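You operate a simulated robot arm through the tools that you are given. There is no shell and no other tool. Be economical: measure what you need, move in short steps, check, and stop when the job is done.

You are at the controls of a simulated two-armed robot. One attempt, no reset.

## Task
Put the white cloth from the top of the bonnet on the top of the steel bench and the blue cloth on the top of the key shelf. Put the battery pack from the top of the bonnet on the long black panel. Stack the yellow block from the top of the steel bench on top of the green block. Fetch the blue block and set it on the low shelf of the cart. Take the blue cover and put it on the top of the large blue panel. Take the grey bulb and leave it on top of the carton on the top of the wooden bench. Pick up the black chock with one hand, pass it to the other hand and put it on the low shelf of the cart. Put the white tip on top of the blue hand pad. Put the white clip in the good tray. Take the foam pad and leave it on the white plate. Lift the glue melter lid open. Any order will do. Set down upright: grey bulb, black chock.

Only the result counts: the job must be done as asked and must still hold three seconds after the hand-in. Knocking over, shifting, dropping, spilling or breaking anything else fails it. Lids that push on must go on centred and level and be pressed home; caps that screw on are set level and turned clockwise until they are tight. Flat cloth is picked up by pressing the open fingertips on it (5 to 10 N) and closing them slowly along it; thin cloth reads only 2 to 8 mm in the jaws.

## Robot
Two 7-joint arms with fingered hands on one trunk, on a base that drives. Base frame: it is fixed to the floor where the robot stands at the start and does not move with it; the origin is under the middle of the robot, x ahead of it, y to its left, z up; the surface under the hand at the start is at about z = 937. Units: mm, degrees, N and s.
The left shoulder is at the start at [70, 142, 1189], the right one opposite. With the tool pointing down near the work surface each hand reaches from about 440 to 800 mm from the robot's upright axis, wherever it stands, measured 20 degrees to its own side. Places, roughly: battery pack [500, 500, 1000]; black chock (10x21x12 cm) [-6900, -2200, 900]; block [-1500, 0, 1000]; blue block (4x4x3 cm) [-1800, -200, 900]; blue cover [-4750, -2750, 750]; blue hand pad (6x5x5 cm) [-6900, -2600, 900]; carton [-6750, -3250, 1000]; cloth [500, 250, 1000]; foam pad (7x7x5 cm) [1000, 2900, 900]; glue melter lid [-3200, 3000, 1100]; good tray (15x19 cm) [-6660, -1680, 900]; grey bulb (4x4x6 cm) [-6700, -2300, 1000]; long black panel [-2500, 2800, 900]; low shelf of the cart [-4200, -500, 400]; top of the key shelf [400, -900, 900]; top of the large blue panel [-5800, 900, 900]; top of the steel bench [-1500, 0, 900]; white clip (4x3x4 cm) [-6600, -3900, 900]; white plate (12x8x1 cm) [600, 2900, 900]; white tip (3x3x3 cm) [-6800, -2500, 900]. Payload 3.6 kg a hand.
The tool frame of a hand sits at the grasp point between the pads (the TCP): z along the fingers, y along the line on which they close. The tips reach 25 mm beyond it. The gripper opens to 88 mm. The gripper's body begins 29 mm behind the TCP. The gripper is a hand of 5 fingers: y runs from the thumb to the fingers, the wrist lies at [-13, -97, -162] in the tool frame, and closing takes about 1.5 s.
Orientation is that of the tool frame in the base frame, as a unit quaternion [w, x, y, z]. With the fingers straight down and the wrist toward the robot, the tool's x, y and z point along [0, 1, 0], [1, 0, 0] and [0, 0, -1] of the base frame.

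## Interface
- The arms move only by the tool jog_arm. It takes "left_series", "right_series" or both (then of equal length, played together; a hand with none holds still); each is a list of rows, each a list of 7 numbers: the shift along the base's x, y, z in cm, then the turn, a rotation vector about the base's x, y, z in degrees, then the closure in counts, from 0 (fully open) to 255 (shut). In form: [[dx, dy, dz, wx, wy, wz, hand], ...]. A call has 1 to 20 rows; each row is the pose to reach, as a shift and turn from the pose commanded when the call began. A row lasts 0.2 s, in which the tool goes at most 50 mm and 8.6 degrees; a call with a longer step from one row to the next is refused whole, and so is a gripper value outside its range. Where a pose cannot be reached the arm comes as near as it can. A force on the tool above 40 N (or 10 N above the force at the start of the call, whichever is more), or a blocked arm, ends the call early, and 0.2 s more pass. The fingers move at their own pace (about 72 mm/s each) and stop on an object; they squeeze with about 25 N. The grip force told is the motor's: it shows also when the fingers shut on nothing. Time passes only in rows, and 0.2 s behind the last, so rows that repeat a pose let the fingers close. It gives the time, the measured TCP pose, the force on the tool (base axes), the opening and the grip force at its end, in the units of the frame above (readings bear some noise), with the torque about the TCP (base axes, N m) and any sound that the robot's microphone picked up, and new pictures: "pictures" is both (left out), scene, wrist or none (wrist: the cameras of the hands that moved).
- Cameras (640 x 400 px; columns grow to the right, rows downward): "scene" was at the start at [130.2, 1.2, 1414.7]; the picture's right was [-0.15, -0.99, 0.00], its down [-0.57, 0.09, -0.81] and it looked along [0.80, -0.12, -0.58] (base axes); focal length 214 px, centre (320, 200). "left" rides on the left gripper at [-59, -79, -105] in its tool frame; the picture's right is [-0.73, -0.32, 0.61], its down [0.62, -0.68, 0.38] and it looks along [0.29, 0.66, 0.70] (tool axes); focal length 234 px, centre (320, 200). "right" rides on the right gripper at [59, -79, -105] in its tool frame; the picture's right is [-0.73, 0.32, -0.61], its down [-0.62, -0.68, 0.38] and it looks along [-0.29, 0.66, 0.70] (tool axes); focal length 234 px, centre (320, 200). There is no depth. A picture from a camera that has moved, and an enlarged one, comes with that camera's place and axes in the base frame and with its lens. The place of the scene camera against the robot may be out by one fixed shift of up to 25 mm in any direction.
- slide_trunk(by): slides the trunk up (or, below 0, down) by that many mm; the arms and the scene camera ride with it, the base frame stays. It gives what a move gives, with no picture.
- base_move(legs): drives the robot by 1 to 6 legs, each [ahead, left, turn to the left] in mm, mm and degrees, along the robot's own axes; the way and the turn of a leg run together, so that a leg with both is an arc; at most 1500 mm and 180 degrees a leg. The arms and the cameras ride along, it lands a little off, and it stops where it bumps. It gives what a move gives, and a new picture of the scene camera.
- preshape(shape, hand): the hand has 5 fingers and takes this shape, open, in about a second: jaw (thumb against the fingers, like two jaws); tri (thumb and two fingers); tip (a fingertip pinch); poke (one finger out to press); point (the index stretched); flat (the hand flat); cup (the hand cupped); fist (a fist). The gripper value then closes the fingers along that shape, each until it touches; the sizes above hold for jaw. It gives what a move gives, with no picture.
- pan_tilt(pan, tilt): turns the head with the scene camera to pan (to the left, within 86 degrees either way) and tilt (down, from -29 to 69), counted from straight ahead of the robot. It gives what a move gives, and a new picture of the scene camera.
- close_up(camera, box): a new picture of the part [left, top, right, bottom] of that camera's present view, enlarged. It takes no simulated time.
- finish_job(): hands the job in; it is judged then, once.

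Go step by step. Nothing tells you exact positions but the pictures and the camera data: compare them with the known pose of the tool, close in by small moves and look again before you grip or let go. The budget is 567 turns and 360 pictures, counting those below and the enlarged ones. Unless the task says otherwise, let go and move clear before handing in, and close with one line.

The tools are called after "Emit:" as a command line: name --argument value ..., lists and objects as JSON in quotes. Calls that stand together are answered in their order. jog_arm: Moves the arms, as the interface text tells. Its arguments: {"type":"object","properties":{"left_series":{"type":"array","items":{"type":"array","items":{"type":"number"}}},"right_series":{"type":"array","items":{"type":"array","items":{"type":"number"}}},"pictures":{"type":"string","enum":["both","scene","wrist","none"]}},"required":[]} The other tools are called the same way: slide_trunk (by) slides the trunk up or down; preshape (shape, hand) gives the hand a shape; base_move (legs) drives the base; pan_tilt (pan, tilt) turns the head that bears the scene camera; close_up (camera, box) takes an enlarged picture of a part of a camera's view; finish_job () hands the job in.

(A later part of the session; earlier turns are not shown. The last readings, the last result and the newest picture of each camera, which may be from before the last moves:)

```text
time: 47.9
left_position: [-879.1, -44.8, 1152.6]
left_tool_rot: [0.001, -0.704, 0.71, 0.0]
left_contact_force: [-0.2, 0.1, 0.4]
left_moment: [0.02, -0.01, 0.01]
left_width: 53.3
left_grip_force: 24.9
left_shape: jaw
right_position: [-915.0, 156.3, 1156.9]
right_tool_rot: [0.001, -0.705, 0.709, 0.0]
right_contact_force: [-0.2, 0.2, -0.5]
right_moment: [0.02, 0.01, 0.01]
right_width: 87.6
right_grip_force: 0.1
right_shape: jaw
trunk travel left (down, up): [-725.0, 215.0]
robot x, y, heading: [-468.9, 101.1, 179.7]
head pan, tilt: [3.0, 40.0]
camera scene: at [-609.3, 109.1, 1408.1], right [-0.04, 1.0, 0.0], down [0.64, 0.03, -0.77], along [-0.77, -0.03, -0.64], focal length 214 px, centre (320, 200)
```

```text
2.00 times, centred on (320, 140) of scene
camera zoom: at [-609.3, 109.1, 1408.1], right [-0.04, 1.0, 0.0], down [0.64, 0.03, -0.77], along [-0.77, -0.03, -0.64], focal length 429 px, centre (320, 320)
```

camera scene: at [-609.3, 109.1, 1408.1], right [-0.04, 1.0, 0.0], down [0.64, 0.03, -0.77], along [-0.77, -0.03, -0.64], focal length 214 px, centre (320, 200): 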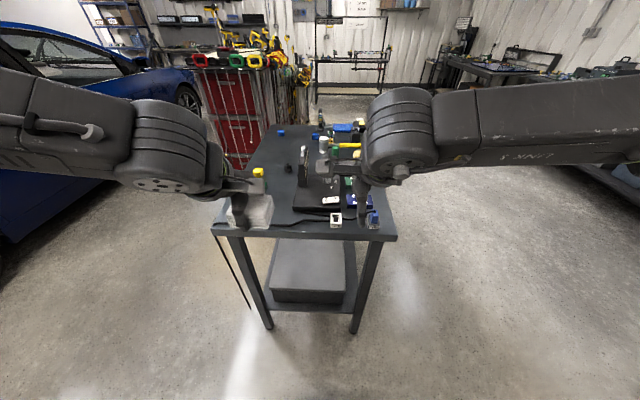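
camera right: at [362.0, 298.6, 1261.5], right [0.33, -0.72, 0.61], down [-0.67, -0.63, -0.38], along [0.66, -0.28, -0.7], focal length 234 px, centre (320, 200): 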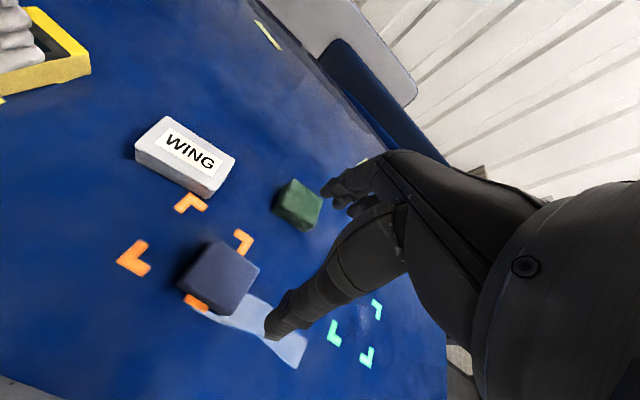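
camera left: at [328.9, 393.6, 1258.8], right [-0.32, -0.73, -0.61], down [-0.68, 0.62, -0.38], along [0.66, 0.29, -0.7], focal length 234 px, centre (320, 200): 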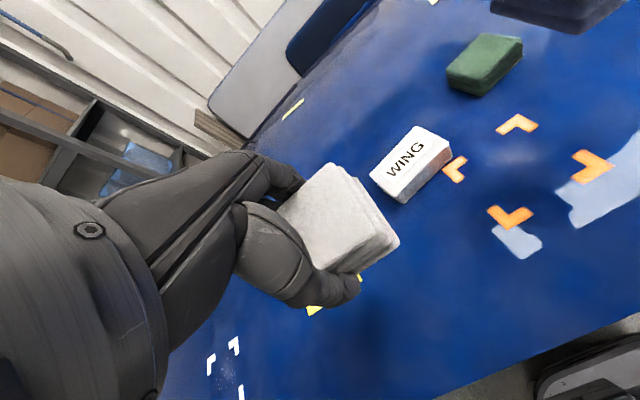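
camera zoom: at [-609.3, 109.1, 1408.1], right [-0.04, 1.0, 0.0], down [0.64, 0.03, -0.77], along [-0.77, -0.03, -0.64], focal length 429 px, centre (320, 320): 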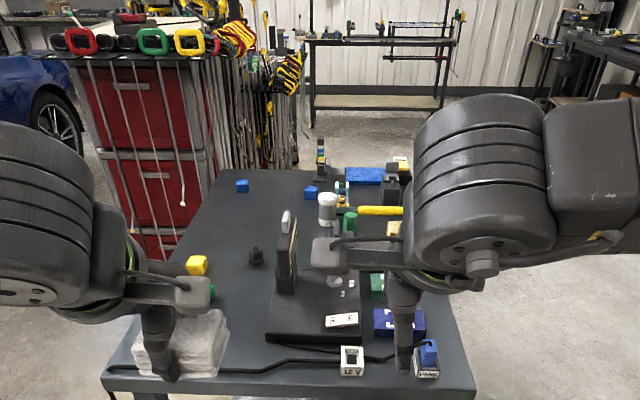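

The bench has the yellow and green blocks on the front left, and the 4×4 blue block further back near (-1760,-160). I take the left hand over the free front-left area and check by wrist camera.

Emit:
jog_arm --left_series '[[-4.5, 0, 0, 0, 0, 0, 255], [-9, 0, 0, 0, 0, 0, 255], [-13.5, 0, 0, 0, 0, 0, 255], [-18, 0, 0, 0, 0, 0, 255], [-18, 0, 0, 0, 0, 0, 255]]'

```text
time: 49.1
left_position: [-1055.0, -45.0, 1150.8]
left_tool_rot: [0.0, -0.705, 0.71, 0.0]
left_contact_force: [0.0, -0.5, 0.6]
left_moment: [0.03, 0.01, 0.01]
left_width: 53.7
left_grip_force: 25.1
left_shape: jaw
right_position: [-912.8, 155.5, 1157.2]
right_tool_rot: [-0.001, -0.706, 0.708, 0.001]
right_contact_force: [-0.6, 0.0, 0.1]
right_moment: [0.01, -0.01, -0.05]
right_width: 87.6
right_grip_force: 0.0
right_shape: jaw
trunk travel left (down, up): [-725.0, 215.0]
robot x, y, heading: [-467.4, 100.3, 179.6]
head pan, tilt: [3.0, 40.0]
camera scene: at [-607.9, 109.3, 1408.2], right [-0.04, 1.0, 0.0], down [0.64, 0.03, -0.77], along [-0.77, -0.03, -0.64], focal length 214 px, centre (320, 200)
camera left: at [-975.6, 13.0, 1255.8], right [0.33, 0.72, -0.61], down [0.68, -0.63, -0.38], along [-0.66, -0.28, -0.7], focal length 234 px, centre (320, 200)
```

scene: 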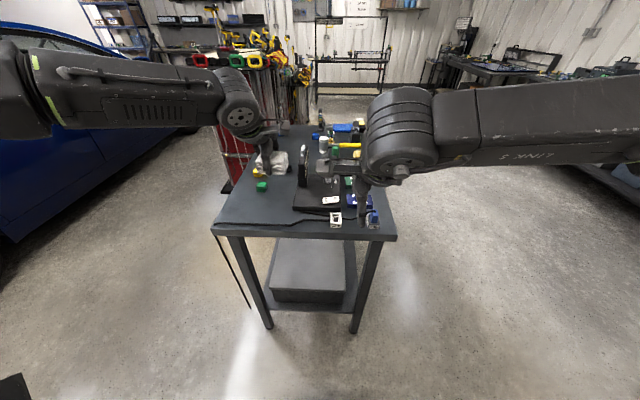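
left: 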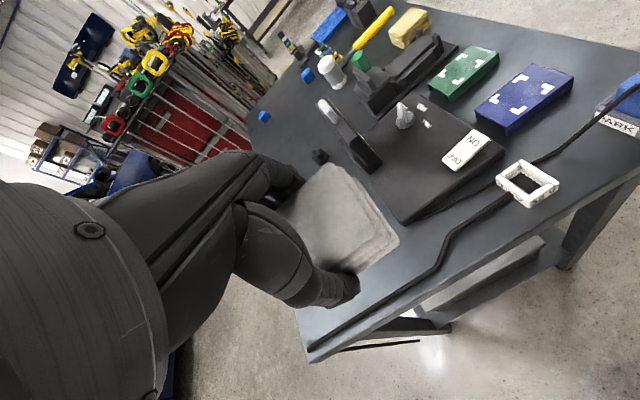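

Bench surface is about z 900. A free patch lies at about (-1165,-140); I move there and lower part way.

Emit:
jog_arm --left_series '[[-3.7, -3.2, 0, 0, 0, 0, 255], [-7.3, -6.3, 0, 0, 0, 0, 255], [-11, -9.5, 0, 0, 0, 0, 255], [-11, -9.5, -4, 0, 0, 0, 255], [-11, -9.5, -8, 0, 0, 0, 255], [-11, -9.5, -12, 0, 0, 0, 255], [-11, -9.5, -16, 0, 0, 0, 255], [-11, -9.5, -19, 0, 0, 0, 255], [-11, -9.5, -19, 0, 0, 0, 255]]'

```text
time: 51.1
left_position: [-1134.6, -154.7, 981.9]
left_tool_rot: [-0.001, -0.704, 0.711, -0.001]
left_contact_force: [0.2, -1.3, -0.6]
left_moment: [0.05, -0.01, -0.01]
left_width: 53.1
left_grip_force: 24.8
left_shape: jaw
left hand out of reach, approached as far as the arm can: row 5, 6, 7, 8, 9
right_position: [-914.4, 155.5, 1155.6]
right_tool_rot: [0.002, -0.706, 0.709, -0.001]
right_contact_force: [0.2, -0.4, -0.1]
right_moment: [0.01, 0.0, 0.03]
right_width: 87.8
right_grip_force: 0.0
right_shape: jaw
trunk travel left (down, up): [-725.0, 215.0]
robot x, y, heading: [-464.4, 100.4, 179.5]
head pan, tilt: [3.0, 40.0]
camera scene: at [-609.2, 109.4, 1408.0], right [-0.04, 1.0, 0.0], down [0.64, 0.03, -0.77], along [-0.77, -0.03, -0.64], focal length 214 px, centre (320, 200)
camera left: at [-1054.9, -96.3, 1086.1], right [0.33, 0.72, -0.61], down [0.68, -0.63, -0.38], along [-0.66, -0.28, -0.7], focal length 234 px, centre (320, 200)
```

scene: 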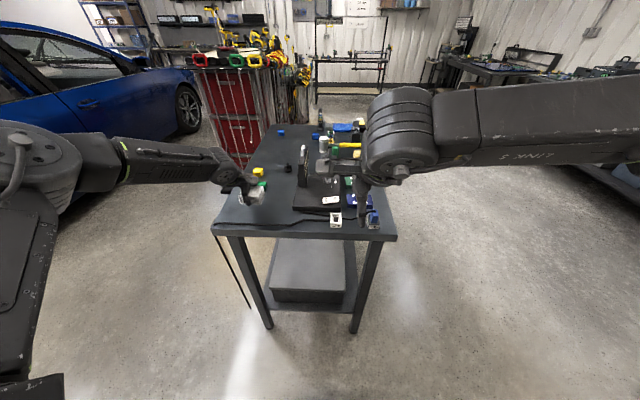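
left: 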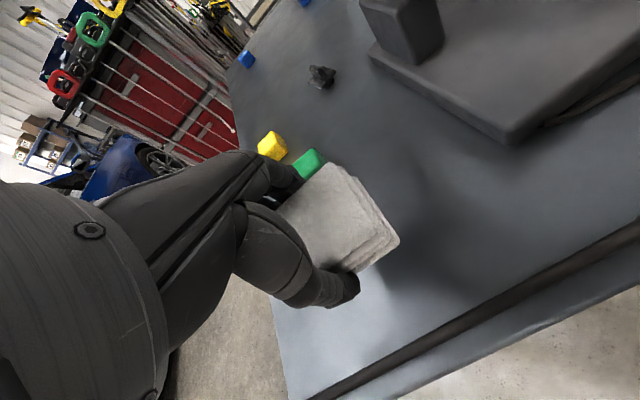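

Out of reach, so I raise the hand, drive 150 mm closer and retry.

Emit:
jog_arm --left_series '[[0, 0, 4, 0, 0, 0, 255], [2, 0, 8, 0, 0, 0, 255], [6, 2, 10, 0, 0, 0, 255], [10, 2, 10, 0, 0, 0, 255]]' --right_series '[[0, 1, 3, 0, 0, 0, 0], [3, 2, 6, 0, 0, 0, 0], [6, 3, 9, 0, 0, 0, 0], [10, 4, 10, 0, 0, 0, 0]]' --pictures "none"

Emit:
base_move --legs '[[160, 0, 0.5]]'

Emit:
close_up --camera "left" --box '[160, 0, 640, 400]'

```text
time: 52.1
left_position: [-1032.1, -135.7, 1084.7]
left_tool_rot: [-0.002, -0.704, 0.711, 0.001]
left_contact_force: [1.3, 0.1, 0.2]
left_moment: [0.03, 0.01, -0.03]
left_width: 53.4
left_grip_force: 24.7
left_shape: jaw
right_position: [-810.6, 195.9, 1255.6]
right_tool_rot: [0.0, -0.705, 0.71, 0.001]
right_contact_force: [-0.3, -0.2, 0.9]
right_moment: [0.02, 0.03, -0.02]
right_width: 87.8
right_grip_force: 0.0
right_shape: jaw
trunk travel left (down, up): [-725.0, 215.0]
robot x, y, heading: [-470.5, 97.7, 179.8]
head pan, tilt: [3.0, 40.0]
```

```text
time: 53.5
left_position: [-1190.5, -139.3, 1083.7]
left_tool_rot: [0.0, -0.707, 0.707, 0.001]
left_contact_force: [-0.3, 0.7, 0.0]
left_moment: [0.01, -0.03, 0.0]
left_width: 53.4
left_grip_force: 24.6
left_shape: jaw
right_position: [-972.9, 193.5, 1255.9]
right_tool_rot: [-0.001, 0.709, -0.705, 0.0]
right_contact_force: [-0.4, -0.7, 0.3]
right_moment: [-0.01, 0.03, 0.0]
right_width: 87.6
right_grip_force: 0.0
right_shape: jaw
trunk travel left (down, up): [-725.0, 215.0]
robot x, y, heading: [-629.1, 100.8, -179.9]
head pan, tilt: [3.0, 40.0]
camera scene: at [-767.4, 108.9, 1408.3], right [-0.05, 1.0, 0.0], down [0.64, 0.03, -0.77], along [-0.77, -0.04, -0.64], focal length 214 px, centre (320, 200)
```

scene: 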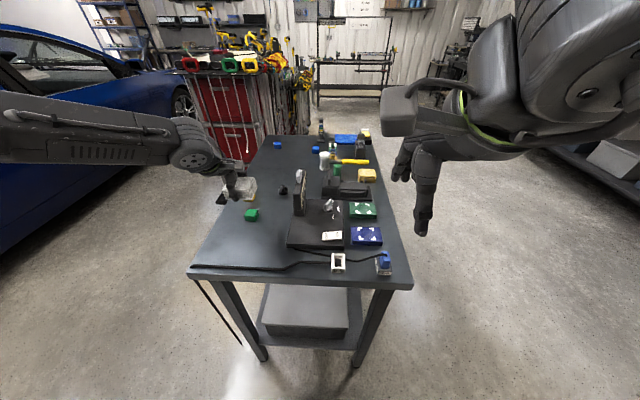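

```text
1.00 times, centred on (400, 200) of left (not enlarged: the box is as wide or as high as the picture)
camera zoom: at [-1112.7, -80.5, 1189.3], right [0.32, 0.73, -0.61], down [0.68, -0.62, -0.38], along [-0.66, -0.29, -0.7], focal length 234 px, centre (240, 200)
```

zoom: 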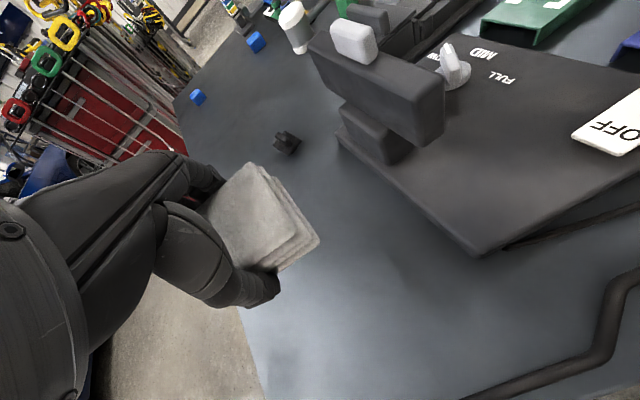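

Now I lower the white cloth at about (-1172,-136) carefully.

Emit:
jog_arm --left_series '[[1.0, 0.3, -3, 0, 0, 0, 255], [1.9, 0.3, -6, 0, 0, 0, 255], [1.9, 0.3, -10, 0, 0, 0, 255], [1.9, 0.3, -13, 0, 0, 0, 255], [1.9, 0.3, -14.3, 0, 0, 0, 255], [1.9, 0.3, -14.3, 0, 0, 0, 255]]' --pictures "wrist"

```text
time: 54.9
left_position: [-1175.7, -137.6, 940.2]
left_tool_rot: [0.0, 0.707, -0.707, 0.0]
left_contact_force: [0.2, 0.2, -0.9]
left_moment: [0.01, 0.0, -0.01]
left_width: 53.0
left_grip_force: 24.8
left_shape: jaw
right_position: [-974.7, 193.6, 1254.3]
right_tool_rot: [-0.001, 0.709, -0.705, 0.0]
right_contact_force: [0.1, 0.1, 0.0]
right_moment: [0.0, 0.02, -0.01]
right_width: 87.9
right_grip_force: 0.1
right_shape: jaw
trunk travel left (down, up): [-725.0, 215.0]
robot x, y, heading: [-623.9, 99.3, -179.9]
head pan, tilt: [3.0, 40.0]
camera left: at [-1096.9, -78.0, 1045.8], right [0.32, 0.73, -0.61], down [0.68, -0.62, -0.38], along [-0.66, -0.29, -0.7], focal length 234 px, centre (320, 200)
```

left: 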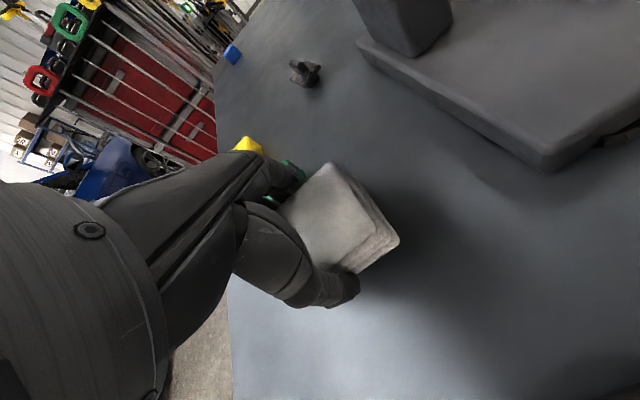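

Emit:
jog_arm --left_series '[[0, 0, -0.4, 0, 0, 0, 255], [0, 0, -0.8, 0, 0, 0, 255], [0, 0, -0.8, 0, 0, 0, 255]]' --pictures "none"

```text
time: 55.7
left_position: [-1173.7, -137.3, 931.5]
left_tool_rot: [-0.001, 0.707, -0.707, 0.0]
left_contact_force: [0.1, 0.3, -0.4]
left_moment: [-0.02, 0.03, -0.02]
left_width: 52.8
left_grip_force: 25.2
left_shape: jaw
right_position: [-974.6, 192.4, 1255.4]
right_tool_rot: [-0.001, 0.709, -0.705, 0.0]
right_contact_force: [-0.1, -0.2, 0.6]
right_moment: [-0.02, 0.02, 0.0]
right_width: 87.5
right_grip_force: 0.1
right_shape: jaw
trunk travel left (down, up): [-725.0, 215.0]
robot x, y, heading: [-627.9, 100.6, -179.9]
head pan, tilt: [3.0, 40.0]
```

Emit:
jog_arm --left_series '[[0, 0, -0.3, 0, 0, 0, 255], [0, 0, -0.6, 0, 0, 0, 255], [0, 0, -0.6, 0, 0, 0, 255]]' --pictures "none"

```text
time: 56.5
left_position: [-1175.0, -137.8, 926.3]
left_tool_rot: [0.0, 0.707, -0.707, 0.0]
left_contact_force: [0.1, 0.7, -1.2]
left_moment: [-0.01, 0.0, -0.03]
left_width: 53.4
left_grip_force: 24.9
left_shape: jaw
right_position: [-974.9, 193.4, 1254.9]
right_tool_rot: [-0.001, 0.709, -0.705, 0.0]
right_contact_force: [0.8, 0.2, 0.1]
right_moment: [-0.03, 0.0, -0.01]
right_width: 87.6
right_grip_force: 0.1
right_shape: jaw
trunk travel left (down, up): [-725.0, 215.0]
robot x, y, heading: [-624.5, 100.1, -180.0]
head pan, tilt: [3.0, 40.0]
```

Emit:
jog_arm --left_series '[[0, 0, -0.4, 0, 0, 0, 255], [0, 0, -0.8, 0, 0, 0, 255], [0, 0, -0.8, 0, 0, 0, 255]]' --pictures "none"

```text
time: 57.3
left_position: [-1174.9, -134.6, 925.1]
left_tool_rot: [0.005, 0.707, -0.707, -0.006]
left_contact_force: [3.6, -0.1, 26.8]
left_moment: [0.08, -0.88, -0.04]
left_width: 52.6
left_grip_force: 24.7
left_shape: jaw
right_position: [-971.4, 194.4, 1255.9]
right_tool_rot: [0.0, 0.709, -0.706, -0.001]
right_contact_force: [-0.7, 0.7, -0.5]
right_moment: [0.04, -0.02, 0.01]
right_width: 87.6
right_grip_force: 0.0
right_shape: jaw
trunk travel left (down, up): [-725.0, 215.0]
robot x, y, heading: [-627.4, 102.6, -180.1]
head pan, tilt: [3.0, 40.0]
stopped in row 3 (left hand): the force on the tool passed its limit at 42 N (the readings are from after the stop); the commanded pose is now the measured one
```

Contact at z 925. I release and rise straight up.

Emit:
jog_arm --left_series '[[0, 0, 0.2, 0, 0, 0, 255], [0, 0, 0.2, 0, 0, 0, 120], [0, 0, 0.2, 0, 0, 0, 0], [0, 0, 0.2, 0, 0, 0, 0], [0, 0, 0.2, 0, 0, 0, 0], [0, 0, 1.5, 0, 0, 0, 0], [0, 0, 5, 0, 0, 0, 0], [0, 0, 10, 0, 0, 0, 0], [0, 0, 14, 0, 0, 0, 0], [4, 0, 17, 0, 0, 0, 0], [8, 0, 17, 0, 0, 0, 0]]' --pictures "both"

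```text
time: 59.7
left_position: [-1096.6, -135.7, 1093.1]
left_tool_rot: [0.002, 0.708, -0.706, -0.003]
left_contact_force: [0.4, 0.0, -0.5]
left_moment: [0.03, 0.01, -0.04]
left_width: 87.7
left_grip_force: 0.0
left_shape: jaw
right_position: [-973.5, 194.2, 1254.8]
right_tool_rot: [0.0, 0.709, -0.705, 0.0]
right_contact_force: [0.2, -0.2, 0.4]
right_moment: [0.0, 0.0, 0.02]
right_width: 87.9
right_grip_force: 0.0
right_shape: jaw
trunk travel left (down, up): [-725.0, 215.0]
robot x, y, heading: [-627.0, 100.1, -180.1]
head pan, tilt: [3.0, 40.0]
camera scene: at [-768.1, 108.3, 1408.2], right [-0.05, 1.0, 0.0], down [0.64, 0.03, -0.77], along [-0.77, -0.04, -0.64], focal length 214 px, centre (320, 200)
camera left: at [-1016.9, -76.7, 1198.9], right [0.32, 0.73, -0.61], down [0.68, -0.62, -0.39], along [-0.66, -0.29, -0.69], focal length 234 px, centre (320, 200)
```

scene: 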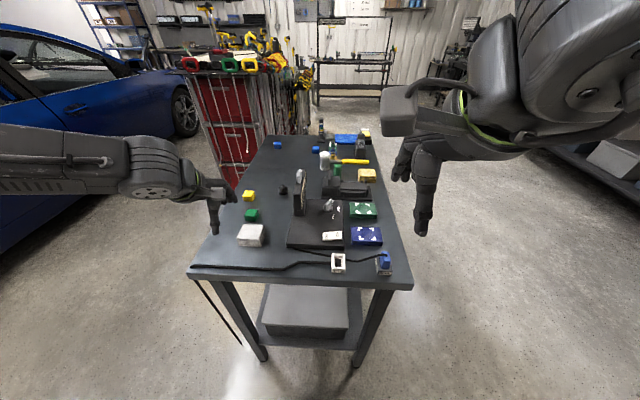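
left: 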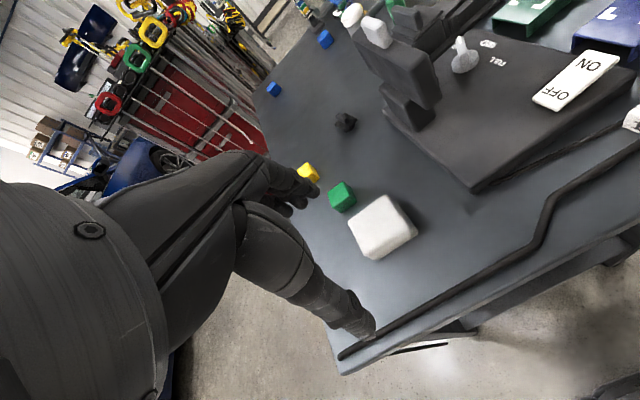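

White cloth is placed. Next the yellow block onto the green one; I drive 120 mm closer and hover the left hand near the yellow block.

Emit:
base_move --legs '[[120, 0, 0]]'

Emit:
jog_arm --left_series '[[-4.5, -1.5, 0, 0, 0, 0, 0], [-9, -3, 0, 0, 0, 0, 0], [-13, -4.8, -2, 0, 0, 0, 0], [-13.5, -5, -5, 0, 0, 0, 0], [-13.5, -5, -5, 0, 0, 0, 0]]' --pictures "both"

```text
time: 61.0
left_position: [-1216.4, -137.4, 1093.7]
left_tool_rot: [0.001, 0.708, -0.706, -0.003]
left_contact_force: [-0.2, -0.8, 0.3]
left_moment: [-0.01, 0.02, -0.02]
left_width: 87.8
left_grip_force: 0.0
left_shape: jaw
right_position: [-1092.6, 194.1, 1255.4]
right_tool_rot: [-0.001, 0.71, -0.705, -0.001]
right_contact_force: [-0.6, 0.6, -0.6]
right_moment: [0.03, 0.03, 0.0]
right_width: 87.6
right_grip_force: 0.0
right_shape: jaw
trunk travel left (down, up): [-725.0, 215.0]
robot x, y, heading: [-748.5, 96.1, -179.8]
head pan, tilt: [3.0, 40.0]
camera scene: at [-887.1, 108.5, 1408.2], right [-0.05, 1.0, 0.0], down [0.64, 0.03, -0.77], along [-0.77, -0.04, -0.64], focal length 214 px, centre (320, 200)
```

scene: 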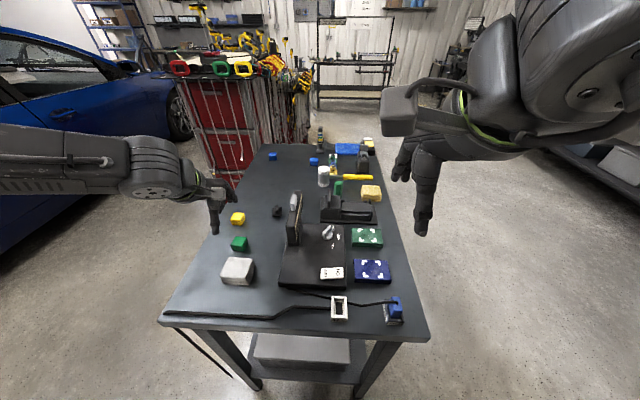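

```text
time: 62.1
left_position: [-1353.4, -186.7, 1045.8]
left_tool_rot: [0.002, 0.708, -0.706, -0.003]
left_contact_force: [0.6, 0.4, -0.4]
left_moment: [0.01, 0.0, -0.01]
left_width: 87.8
left_grip_force: 0.1
left_shape: jaw
right_position: [-1093.0, 194.0, 1255.8]
right_tool_rot: [0.001, 0.71, -0.705, -0.001]
right_contact_force: [-1.0, 0.5, 0.4]
right_moment: [0.0, -0.03, 0.0]
right_width: 87.8
right_grip_force: 0.0
right_shape: jaw
trunk travel left (down, up): [-725.0, 215.0]
robot x, y, heading: [-746.6, 97.2, -179.7]
head pan, tilt: [3.0, 40.0]
camera scene: at [-888.1, 108.8, 1408.1], right [-0.05, 1.0, 0.0], down [0.64, 0.03, -0.77], along [-0.77, -0.04, -0.64], focal length 214 px, centre (320, 200)
camera left: at [-1274.9, -127.0, 1150.7], right [0.32, 0.73, -0.61], down [0.68, -0.62, -0.39], along [-0.66, -0.29, -0.69], focal length 234 px, centre (320, 200)
```

scene: 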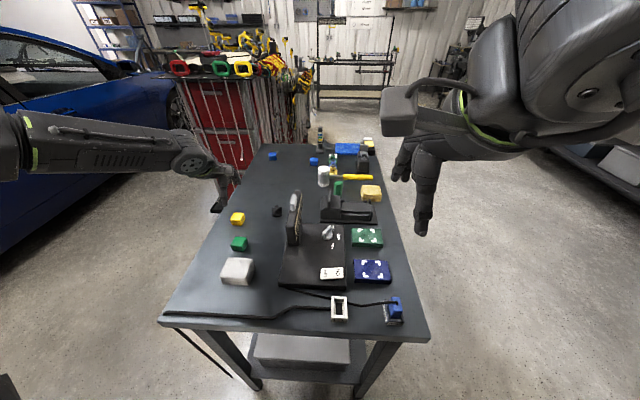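
left: 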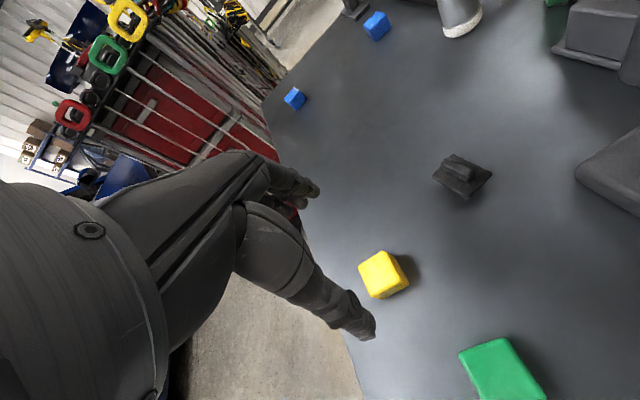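

Yellow block about (-1366,-195), green about (-1264,-156). I hover lower over yellow to verify alignment.

Emit:
jog_arm --left_series '[[-0.6, -0.4, -3, 0, 0, 0, 0], [-1.2, -0.8, -6, 0, 0, 0, 0], [-1.2, -0.8, -8, 0, 0, 0, 0], [-1.2, -0.8, -8, 0, 0, 0, 0]]' --pictures "wrist"

Emit:
close_up --camera "left" --box '[260, 160, 580, 360]'

```text
time: 63.1
left_position: [-1365.9, -194.0, 965.0]
left_tool_rot: [0.002, 0.708, -0.706, -0.003]
left_contact_force: [0.2, -0.3, 0.6]
left_moment: [0.01, 0.02, -0.01]
left_width: 87.7
left_grip_force: 0.0
left_shape: jaw
right_position: [-1093.0, 192.7, 1255.2]
right_tool_rot: [-0.001, 0.71, -0.705, 0.0]
right_contact_force: [0.6, -0.3, 0.2]
right_moment: [0.01, -0.01, -0.03]
right_width: 88.0
right_grip_force: 0.2
right_shape: jaw
trunk travel left (down, up): [-725.0, 215.0]
robot x, y, heading: [-744.8, 102.7, -180.0]
head pan, tilt: [3.0, 40.0]
camera left: at [-1285.3, -135.4, 1070.7], right [0.32, 0.73, -0.61], down [0.68, -0.62, -0.39], along [-0.66, -0.29, -0.69], focal length 234 px, centre (320, 200)
```

left: 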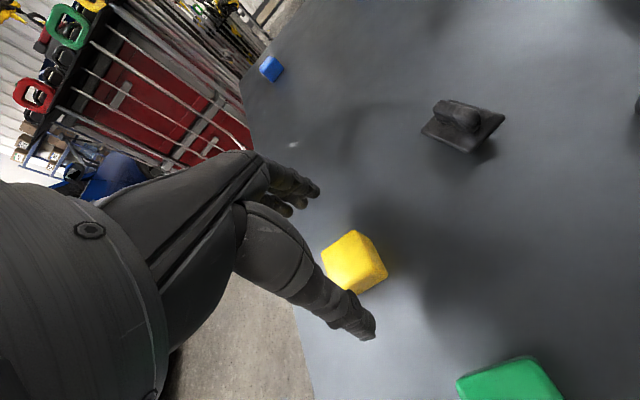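

```text
2.00 times, centred on (420, 260) of left
camera zoom: at [-1285.3, -135.4, 1070.7], right [0.32, 0.73, -0.61], down [0.68, -0.62, -0.39], along [-0.66, -0.29, -0.69], focal length 468 px, centre (120, 80)
```

zoom: 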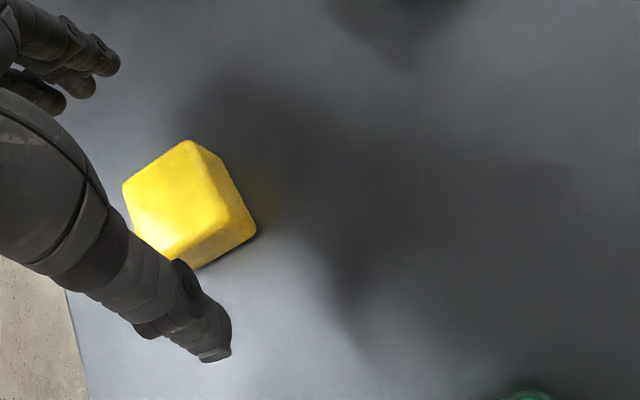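

Yellow centre refined to (-1362,-198), top z 926. I lower around it and close.

Emit:
jog_arm --left_series '[[0.4, -0.4, -1.5, 0, 0, 0, 0], [0.4, -0.4, -3, 0, 0, 0, 0], [0.4, -0.4, -3.7, 0, 0, 0, 0], [0.4, -0.4, -3.7, 0, 0, 0, 100], [0.4, -0.4, -3.7, 0, 0, 0, 180], [0.4, -0.4, -3.7, 0, 0, 0, 255], [0.4, -0.4, -3.7, 0, 0, 0, 255], [0.4, -0.4, -3.7, 0, 0, 0, 255], [0.4, -0.4, -3.7, 0, 0, 0, 255], [0.4, -0.4, -3.7, 0, 0, 0, 255]]' --pictures "wrist"

```text
time: 65.3
left_position: [-1359.5, -197.8, 928.3]
left_tool_rot: [0.001, 0.707, -0.707, -0.002]
left_contact_force: [0.0, -0.1, -0.5]
left_moment: [0.03, -0.01, 0.0]
left_width: 31.1
left_grip_force: 24.8
left_shape: jaw
right_position: [-1094.5, 192.8, 1254.6]
right_tool_rot: [-0.002, 0.709, -0.705, 0.0]
right_contact_force: [0.2, -0.2, -0.7]
right_moment: [-0.03, 0.01, -0.02]
right_width: 87.8
right_grip_force: 0.2
right_shape: jaw
trunk travel left (down, up): [-725.0, 215.0]
robot x, y, heading: [-744.3, 101.6, -179.8]
head pan, tilt: [3.0, 40.0]
camera left: at [-1280.0, -139.4, 1032.4], right [0.32, 0.73, -0.61], down [0.68, -0.62, -0.39], along [-0.66, -0.29, -0.69], focal length 234 px, centre (320, 200)
```

left: 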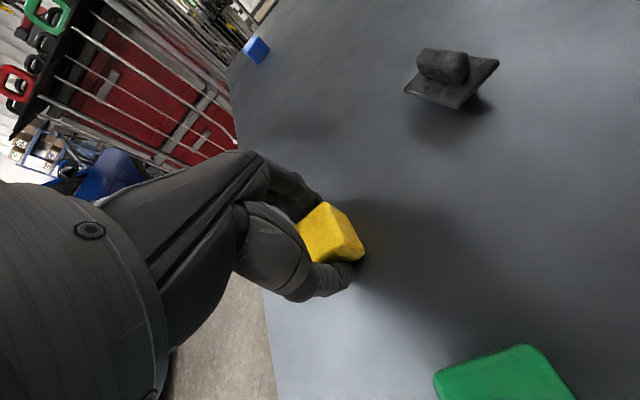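

Gripped at 31 mm. I lift and carry it above the green block, then look.

Emit:
jog_arm --left_series '[[0, 0, 3, 0, 0, 0, 255], [0, 0, 7, 0, 0, 0, 255], [3, 1.2, 8, 0, 0, 0, 255], [6, 2.7, 8, 0, 0, 0, 255], [9.6, 4.2, 8, 0, 0, 0, 255], [9.6, 4.2, 8, 0, 0, 0, 255]]' --pictures "both"

Emit:
close_up --camera "left" --box '[240, 150, 560, 350]'

Emit:
close_up --camera "scene" --box '[160, 160, 320, 260]'

```text
time: 66.8
left_position: [-1264.3, -157.0, 1002.5]
left_tool_rot: [0.0, 0.709, -0.706, -0.002]
left_contact_force: [-1.3, -0.2, -0.6]
left_moment: [0.01, -0.01, -0.01]
left_width: 30.9
left_grip_force: 25.0
left_shape: jaw
right_position: [-1093.8, 192.7, 1254.9]
right_tool_rot: [-0.001, 0.71, -0.704, 0.0]
right_contact_force: [0.4, 0.3, 0.2]
right_moment: [0.0, -0.02, -0.01]
right_width: 87.8
right_grip_force: 0.0
right_shape: jaw
trunk travel left (down, up): [-725.0, 215.0]
robot x, y, heading: [-747.8, 98.2, -179.9]
head pan, tilt: [3.0, 40.0]
camera scene: at [-889.1, 108.5, 1408.0], right [-0.05, 1.0, 0.0], down [0.64, 0.03, -0.77], along [-0.76, -0.04, -0.64], focal length 214 px, centre (320, 200)
camera left: at [-1185.2, -97.3, 1107.7], right [0.32, 0.73, -0.61], down [0.68, -0.62, -0.39], along [-0.66, -0.29, -0.69], focal length 234 px, centre (320, 200)
```

scene: 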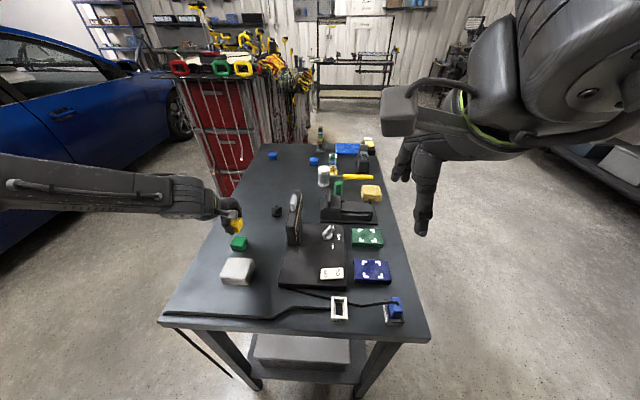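
left: 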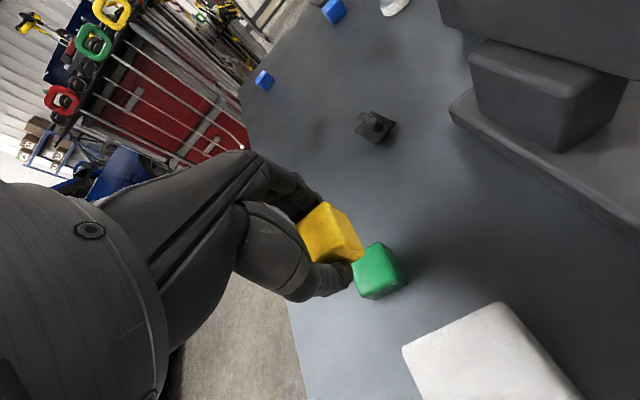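

```text
2.00 times, centred on (400, 250) of left
camera zoom: at [-1185.2, -97.3, 1107.7], right [0.32, 0.73, -0.61], down [0.68, -0.62, -0.39], along [-0.66, -0.29, -0.69], focal length 468 px, centre (160, 100)
```

zoom: 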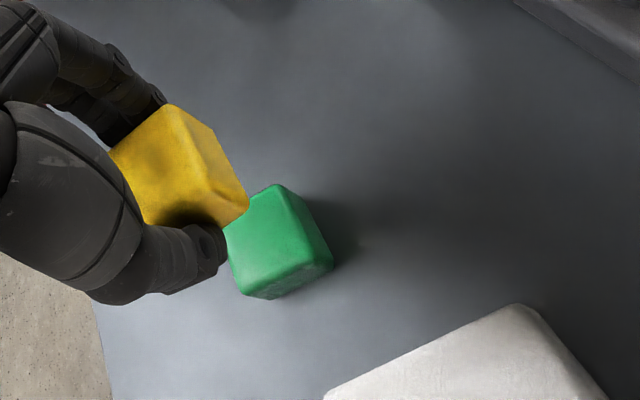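

```text
4.00 times, centred on (240, 210) of scene
camera zoom: at [-889.1, 108.5, 1408.0], right [-0.05, 1.0, 0.0], down [0.64, 0.03, -0.77], along [-0.76, -0.04, -0.64], focal length 858 px, centre (640, 160)
```

zoom: 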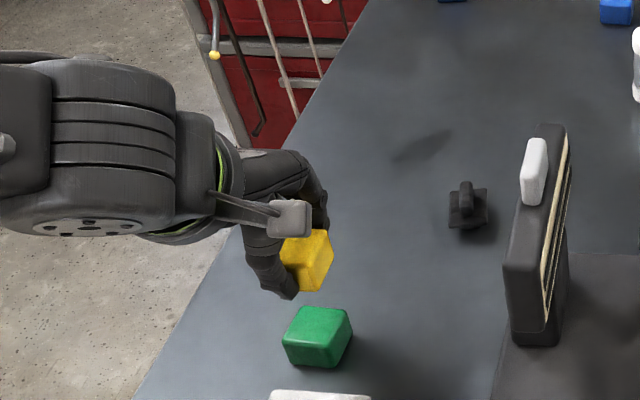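

Green centre ≈ (-1261,-157); the yellow is nearly over it. I lower to just above and feel for contact.

Emit:
jog_arm --left_series '[[0.35, 0, -2, 0, 0, 0, 255], [0.35, 0, -3.5, 0, 0, 0, 255], [0.35, 0, -4.1, 0, 0, 0, 255], [0.35, 0, -4.3, 0, 0, 0, 255], [0.35, 0, -4.5, 0, 0, 0, 255], [0.35, 0, -4.5, 0, 0, 0, 255]]' --pictures "wrist"

Emit:
close_up --camera "scene" --box '[160, 180, 320, 280]'

```text
time: 68.2
left_position: [-1261.0, -156.9, 961.3]
left_tool_rot: [0.001, 0.708, -0.707, -0.003]
left_contact_force: [-0.8, -0.3, -1.8]
left_moment: [-0.03, 0.01, 0.01]
left_width: 31.1
left_grip_force: 24.9
left_shape: jaw
right_position: [-1093.2, 192.4, 1254.2]
right_tool_rot: [-0.001, 0.709, -0.705, 0.0]
right_contact_force: [0.5, -0.9, 0.0]
right_moment: [0.0, -0.01, -0.02]
right_width: 87.7
right_grip_force: 0.1
right_shape: jaw
trunk travel left (down, up): [-725.0, 215.0]
robot x, y, heading: [-747.5, 98.7, -179.9]
head pan, tilt: [3.0, 40.0]
camera left: at [-1181.3, -98.0, 1066.0], right [0.32, 0.73, -0.61], down [0.68, -0.62, -0.39], along [-0.66, -0.29, -0.69], focal length 234 px, centre (320, 200)
```

left: 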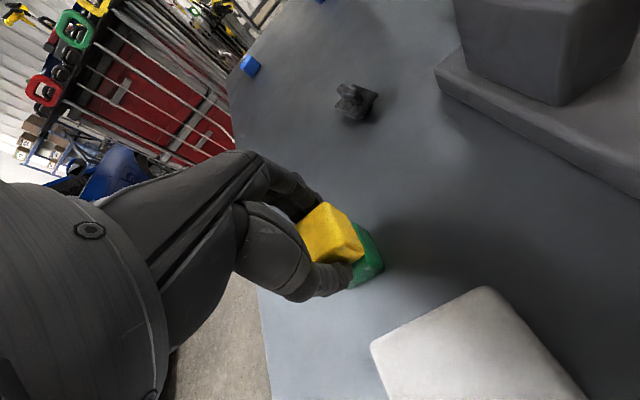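

```text
4.00 times, centred on (240, 230) of scene
camera zoom: at [-888.5, 108.5, 1408.0], right [-0.05, 1.0, 0.0], down [0.64, 0.03, -0.77], along [-0.76, -0.04, -0.64], focal length 858 px, centre (640, 80)
```

zoom: 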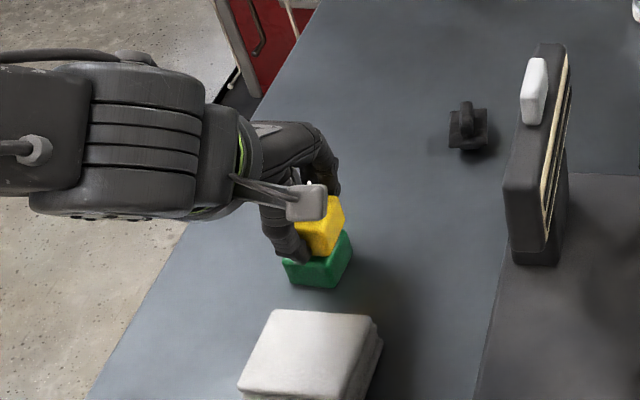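

Emit:
jog_arm --left_series '[[0, 0, -0.25, 0, 0, 0, 255], [0, 0, -0.5, 0, 0, 0, 255], [0, 0, -0.5, 0, 0, 0, 255]]' --pictures "none"

```text
time: 69.0
left_position: [-1261.1, -155.3, 955.8]
left_tool_rot: [0.001, 0.708, -0.707, -0.003]
left_contact_force: [0.1, 0.4, -1.9]
left_moment: [-0.01, -0.01, 0.0]
left_width: 31.2
left_grip_force: 24.8
left_shape: jaw
right_position: [-1093.5, 192.9, 1254.9]
right_tool_rot: [-0.001, 0.71, -0.705, 0.001]
right_contact_force: [-0.7, -0.1, 0.6]
right_moment: [0.02, 0.01, 0.0]
right_width: 87.8
right_grip_force: 0.0
right_shape: jaw
trunk travel left (down, up): [-725.0, 215.0]
robot x, y, heading: [-745.9, 99.8, -179.9]
head pan, tilt: [3.0, 40.0]
```

Emit:
jog_arm --left_series '[[0, 0, -0.2, 0, 0, 0, 255], [0, 0, -0.4, 0, 0, 0, 255], [0, 0, -0.4, 0, 0, 0, 255]]' --pictures "none"

```text
time: 69.8
left_position: [-1260.1, -155.8, 953.9]
left_tool_rot: [0.002, 0.708, -0.706, -0.004]
left_contact_force: [-2.1, -1.1, 11.9]
left_moment: [-0.03, 0.14, 0.0]
left_width: 31.7
left_grip_force: 25.0
left_shape: jaw
right_position: [-1091.3, 194.0, 1255.3]
right_tool_rot: [0.0, 0.71, -0.704, 0.001]
right_contact_force: [0.7, 0.5, -0.1]
right_moment: [-0.01, -0.04, 0.02]
right_width: 87.4
right_grip_force: 0.1
right_shape: jaw
trunk travel left (down, up): [-725.0, 215.0]
robot x, y, heading: [-746.3, 94.3, -180.2]
head pan, tilt: [3.0, 40.0]
```

Seated with 12 N. I release gently and rise.

Emit:
jog_arm --left_series '[[0, 0, 0.1, 0, 0, 0, 255], [0, 0, 0.1, 0, 0, 0, 200], [0, 0, 0.1, 0, 0, 0, 140], [0, 0, 0.1, 0, 0, 0, 70], [0, 0, 0.1, 0, 0, 0, 0], [0, 0, 0.1, 0, 0, 0, 0], [0, 0, 0.1, 0, 0, 0, 0], [0, 0, 3, 0, 0, 0, 0], [0, 0, 7, 0, 0, 0, 0], [0, 0, 11, 0, 0, 0, 0], [4, 0, 14, 0, 0, 0, 0]]' --pictures "scene"

Emit:
close_up --camera "scene" --box '[160, 100, 400, 300]'

```text
time: 72.2
left_position: [-1213.2, -160.8, 1095.8]
left_tool_rot: [0.002, 0.707, -0.707, -0.004]
left_contact_force: [0.1, -0.1, 0.3]
left_moment: [0.0, 0.02, 0.02]
left_width: 87.9
left_grip_force: 0.1
left_shape: jaw
right_position: [-1090.6, 192.6, 1256.9]
right_tool_rot: [0.0, 0.71, -0.704, -0.001]
right_contact_force: [0.7, 0.6, 0.0]
right_moment: [0.01, 0.03, 0.03]
right_width: 87.6
right_grip_force: 0.0
right_shape: jaw
trunk travel left (down, up): [-725.0, 215.0]
robot x, y, heading: [-747.7, 100.9, -180.2]
head pan, tilt: [3.0, 40.0]
camera scene: at [-884.8, 107.8, 1408.4], right [-0.05, 1.0, 0.0], down [0.64, 0.04, -0.77], along [-0.77, -0.04, -0.64], focal length 214 px, centre (320, 200)
```

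scene: 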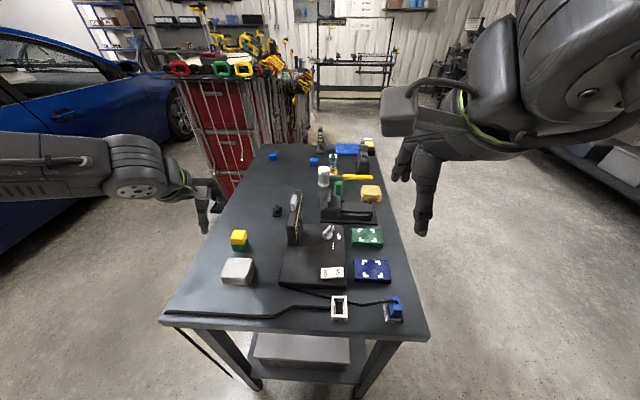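

```text
2.00 times, centred on (280, 200) of scene
camera zoom: at [-884.8, 107.8, 1408.4], right [-0.05, 1.0, 0.0], down [0.64, 0.04, -0.77], along [-0.77, -0.04, -0.64], focal length 429 px, centre (400, 200)
```

zoom: 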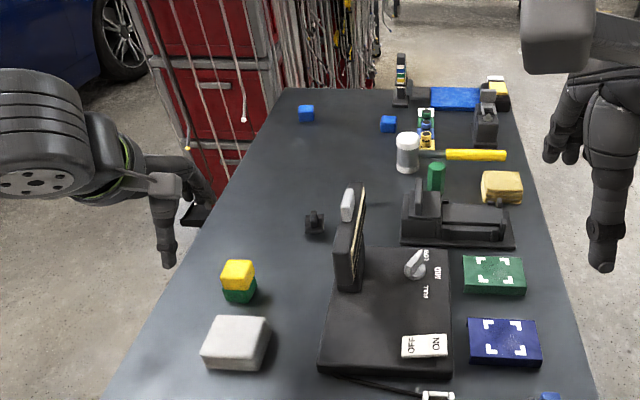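

Yellow is stacked on green. The blue block near (-1759,-172) is best reached from the bench's left side, so I drive around to (-1560,-800) facing the bench.

Emit:
base_move --legs '[[-150, 0, 0], [0, 900, 0], [700, 0, 0]]'

Emit:
pan_tilt --pan 0 --tilt 15

```text
time: 81.2
left_position: [-1763.8, -1051.1, 1092.7]
left_tool_rot: [0.002, 0.715, -0.699, -0.003]
left_contact_force: [-0.7, -0.5, -0.1]
left_moment: [0.0, -0.03, 0.01]
left_width: 87.8
left_grip_force: 0.1
left_shape: jaw
right_position: [-1647.1, -694.9, 1255.8]
right_tool_rot: [0.0, 0.717, -0.697, 0.0]
right_contact_force: [0.0, 0.0, 0.9]
right_moment: [0.02, 0.04, 0.01]
right_width: 87.8
right_grip_force: 0.2
right_shape: jaw
trunk travel left (down, up): [-725.0, 215.0]
robot x, y, heading: [-1300.5, -783.9, -178.6]
head pan, tilt: [3.0, 40.0]
camera scene: at [-1440.7, -775.7, 1408.1], right [-0.08, 1.0, 0.0], down [0.64, 0.05, -0.77], along [-0.76, -0.06, -0.64], focal length 214 px, centre (320, 200)
```

scene: 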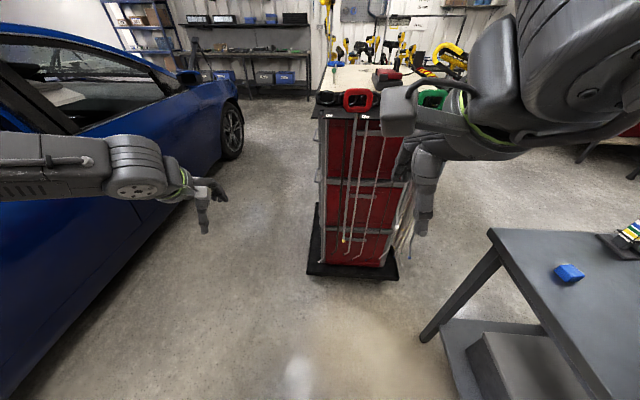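

```text
time: 82.1
left_position: [-1764.4, -1052.7, 1094.0]
left_tool_rot: [0.003, 0.716, -0.698, -0.003]
left_contact_force: [-0.6, -0.2, -0.7]
left_moment: [-0.01, -0.01, 0.02]
left_width: 87.9
left_grip_force: 0.2
left_shape: jaw
right_position: [-1648.4, -695.6, 1255.1]
right_tool_rot: [-0.002, 0.717, -0.697, 0.0]
right_contact_force: [-0.1, 1.1, -0.5]
right_moment: [-0.03, 0.02, 0.02]
right_width: 87.7
right_grip_force: 0.1
right_shape: jaw
trunk travel left (down, up): [-725.0, 215.0]
robot x, y, heading: [-1295.8, -781.5, -178.6]
head pan, tilt: [0.0, 15.0]
camera scene: at [-1449.8, -771.5, 1447.5], right [-0.02, 1.0, 0.0], down [0.26, 0.01, -0.97], along [-0.97, -0.02, -0.26], focal length 214 px, centre (320, 200)
```

scene: 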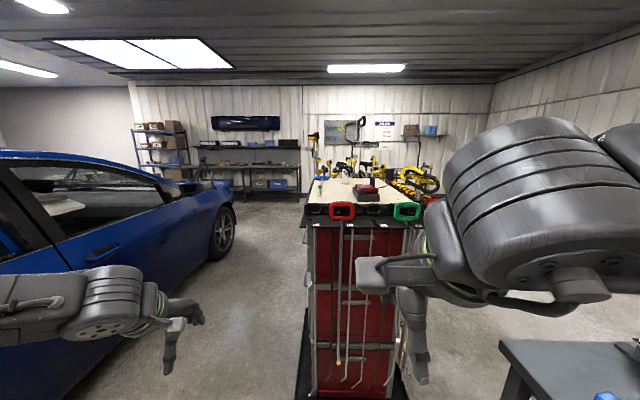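

The way is clear. I go ahead to x≈-1570 and turn right to face the bench.

Emit:
base_move --legs '[[270, 0, 0], [0, 0, -91.4]]'

Emit:
pan_tilt --pan 10 --tilt 45

```text
time: 87.9
left_position: [-1840.4, -323.2, 1093.7]
left_tool_rot: [0.0, -0.009, 1.0, 0.003]
left_contact_force: [-0.2, 0.4, 0.0]
left_moment: [0.01, 0.01, 0.02]
left_width: 87.9
left_grip_force: 0.1
left_shape: jaw
right_position: [-1485.5, -440.3, 1256.1]
right_tool_rot: [0.001, -0.011, 1.0, -0.001]
right_contact_force: [0.1, 0.1, 0.8]
right_moment: [0.01, 0.04, 0.01]
right_width: 87.9
right_grip_force: 0.1
right_shape: jaw
trunk travel left (down, up): [-725.0, 215.0]
robot x, y, heading: [-1569.9, -789.4, 91.0]
head pan, tilt: [0.0, 15.0]
camera scene: at [-1582.6, -631.3, 1447.6], right [1.0, 0.02, 0.0], down [0.0, -0.26, -0.97], along [-0.02, 0.97, -0.26], focal length 214 px, centre (320, 200)
```

scene: 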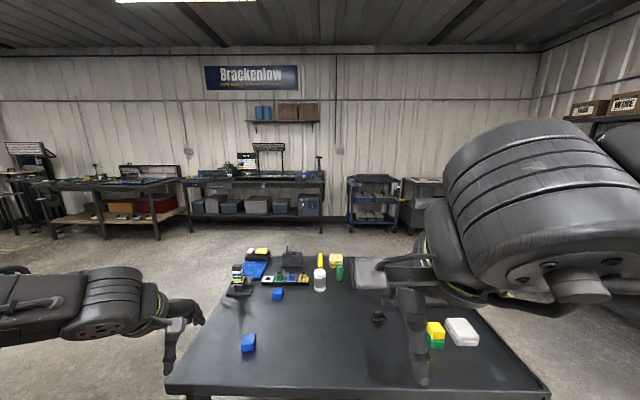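

```text
time: 88.8
left_position: [-1839.1, -323.5, 1094.5]
left_tool_rot: [0.001, -0.01, 1.0, 0.003]
left_contact_force: [0.0, -0.5, 0.9]
left_moment: [-0.03, -0.02, 0.01]
left_width: 87.9
left_grip_force: 0.0
left_shape: jaw
right_position: [-1484.2, -440.5, 1255.8]
right_tool_rot: [0.001, -0.011, 1.0, -0.001]
right_contact_force: [0.4, 0.0, 0.3]
right_moment: [-0.02, 0.01, 0.0]
right_width: 87.8
right_grip_force: 0.1
right_shape: jaw
trunk travel left (down, up): [-725.0, 215.0]
robot x, y, heading: [-1569.7, -789.8, 91.0]
head pan, tilt: [10.0, 45.0]
camera scene: at [-1596.4, -644.9, 1400.9], right [0.98, 0.19, 0.0], down [0.14, -0.69, -0.71], along [-0.14, 0.69, -0.71], focal length 214 px, centre (320, 200)
```

scene: 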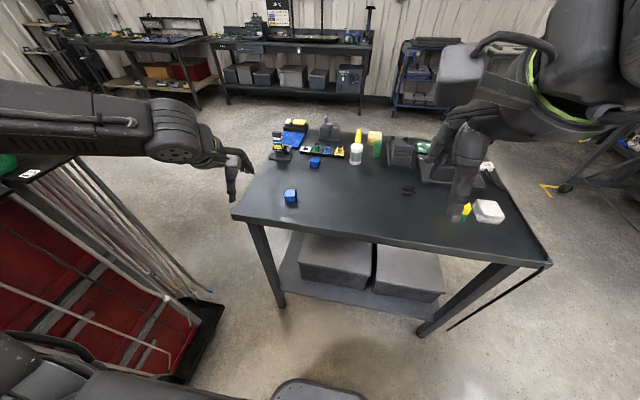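

Blue block around (-1785,-178). I bring the left hand over it.

Emit:
jog_arm --left_series '[[1.5, 4, 0, 0, 0, 0, 0], [3, 8, 0, 0, 0, 0, 0], [4.5, 12, -2, 0, 0, 0, 0], [5, 13.5, -5, 0, 0, 0, 0], [5, 13.5, -5, 0, 0, 0, 0]]' --pictures "wrist"

```text
time: 90.0
left_position: [-1787.8, -188.5, 1042.6]
left_tool_rot: [0.001, -0.009, 1.0, 0.004]
left_contact_force: [0.3, 0.9, 0.2]
left_moment: [0.06, -0.03, -0.04]
left_width: 87.8
left_grip_force: 0.0
left_shape: jaw
right_position: [-1485.6, -441.9, 1255.4]
right_tool_rot: [0.001, -0.012, 1.0, 0.0]
right_contact_force: [0.2, 0.2, -0.5]
right_moment: [0.05, -0.01, -0.02]
right_width: 87.8
right_grip_force: 0.1
right_shape: jaw
trunk travel left (down, up): [-725.0, 215.0]
robot x, y, heading: [-1573.3, -790.1, 91.0]
head pan, tilt: [10.0, 45.0]
camera left: at [-1726.9, -267.5, 1148.0], right [0.73, -0.3, -0.61], down [-0.61, -0.69, -0.39], along [-0.3, 0.66, -0.69], focal length 234 px, centre (320, 200)
```

left: 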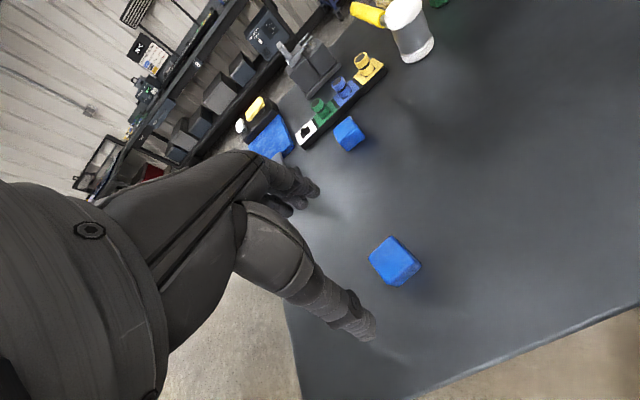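

Emit:
jog_arm --left_series '[[0.5, 1, -3, 0, 0, 0, 0], [0.9, 1.6, -6, 0, 0, 0, 0], [0.9, 1.6, -8, 0, 0, 0, 0], [0.9, 1.6, -8, 0, 0, 0, 0]]' --pictures "none"

Emit:
close_up --camera "left" --box '[260, 160, 580, 360]'

```text
time: 91.0
left_position: [-1781.2, -171.8, 964.8]
left_tool_rot: [0.001, -0.01, 1.0, 0.003]
left_contact_force: [0.6, 0.2, 0.2]
left_moment: [0.0, -0.02, -0.02]
left_width: 87.6
left_grip_force: 0.0
left_shape: jaw
right_position: [-1484.4, -441.1, 1254.7]
right_tool_rot: [0.001, -0.011, 1.0, -0.001]
right_contact_force: [-0.1, 0.1, 0.1]
right_moment: [0.02, 0.05, 0.01]
right_width: 87.9
right_grip_force: 0.0
right_shape: jaw
trunk travel left (down, up): [-725.0, 215.0]
robot x, y, heading: [-1574.0, -788.8, 91.0]
head pan, tilt: [10.0, 45.0]
```

```text
2.00 times, centred on (420, 260) of left
camera zoom: at [-1721.0, -249.7, 1069.5], right [0.73, -0.31, -0.61], down [-0.61, -0.69, -0.39], along [-0.3, 0.66, -0.69], focal length 468 px, centre (120, 80)
```

zoom: 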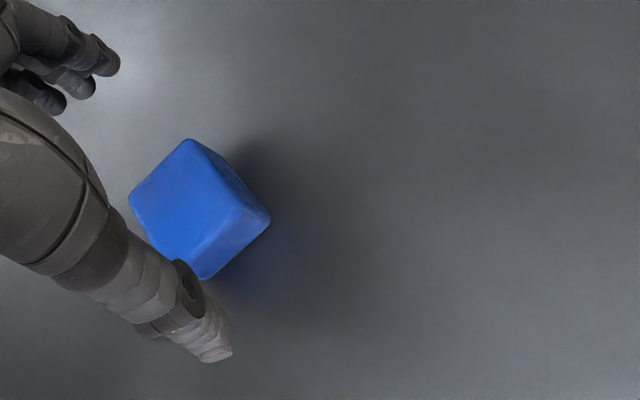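

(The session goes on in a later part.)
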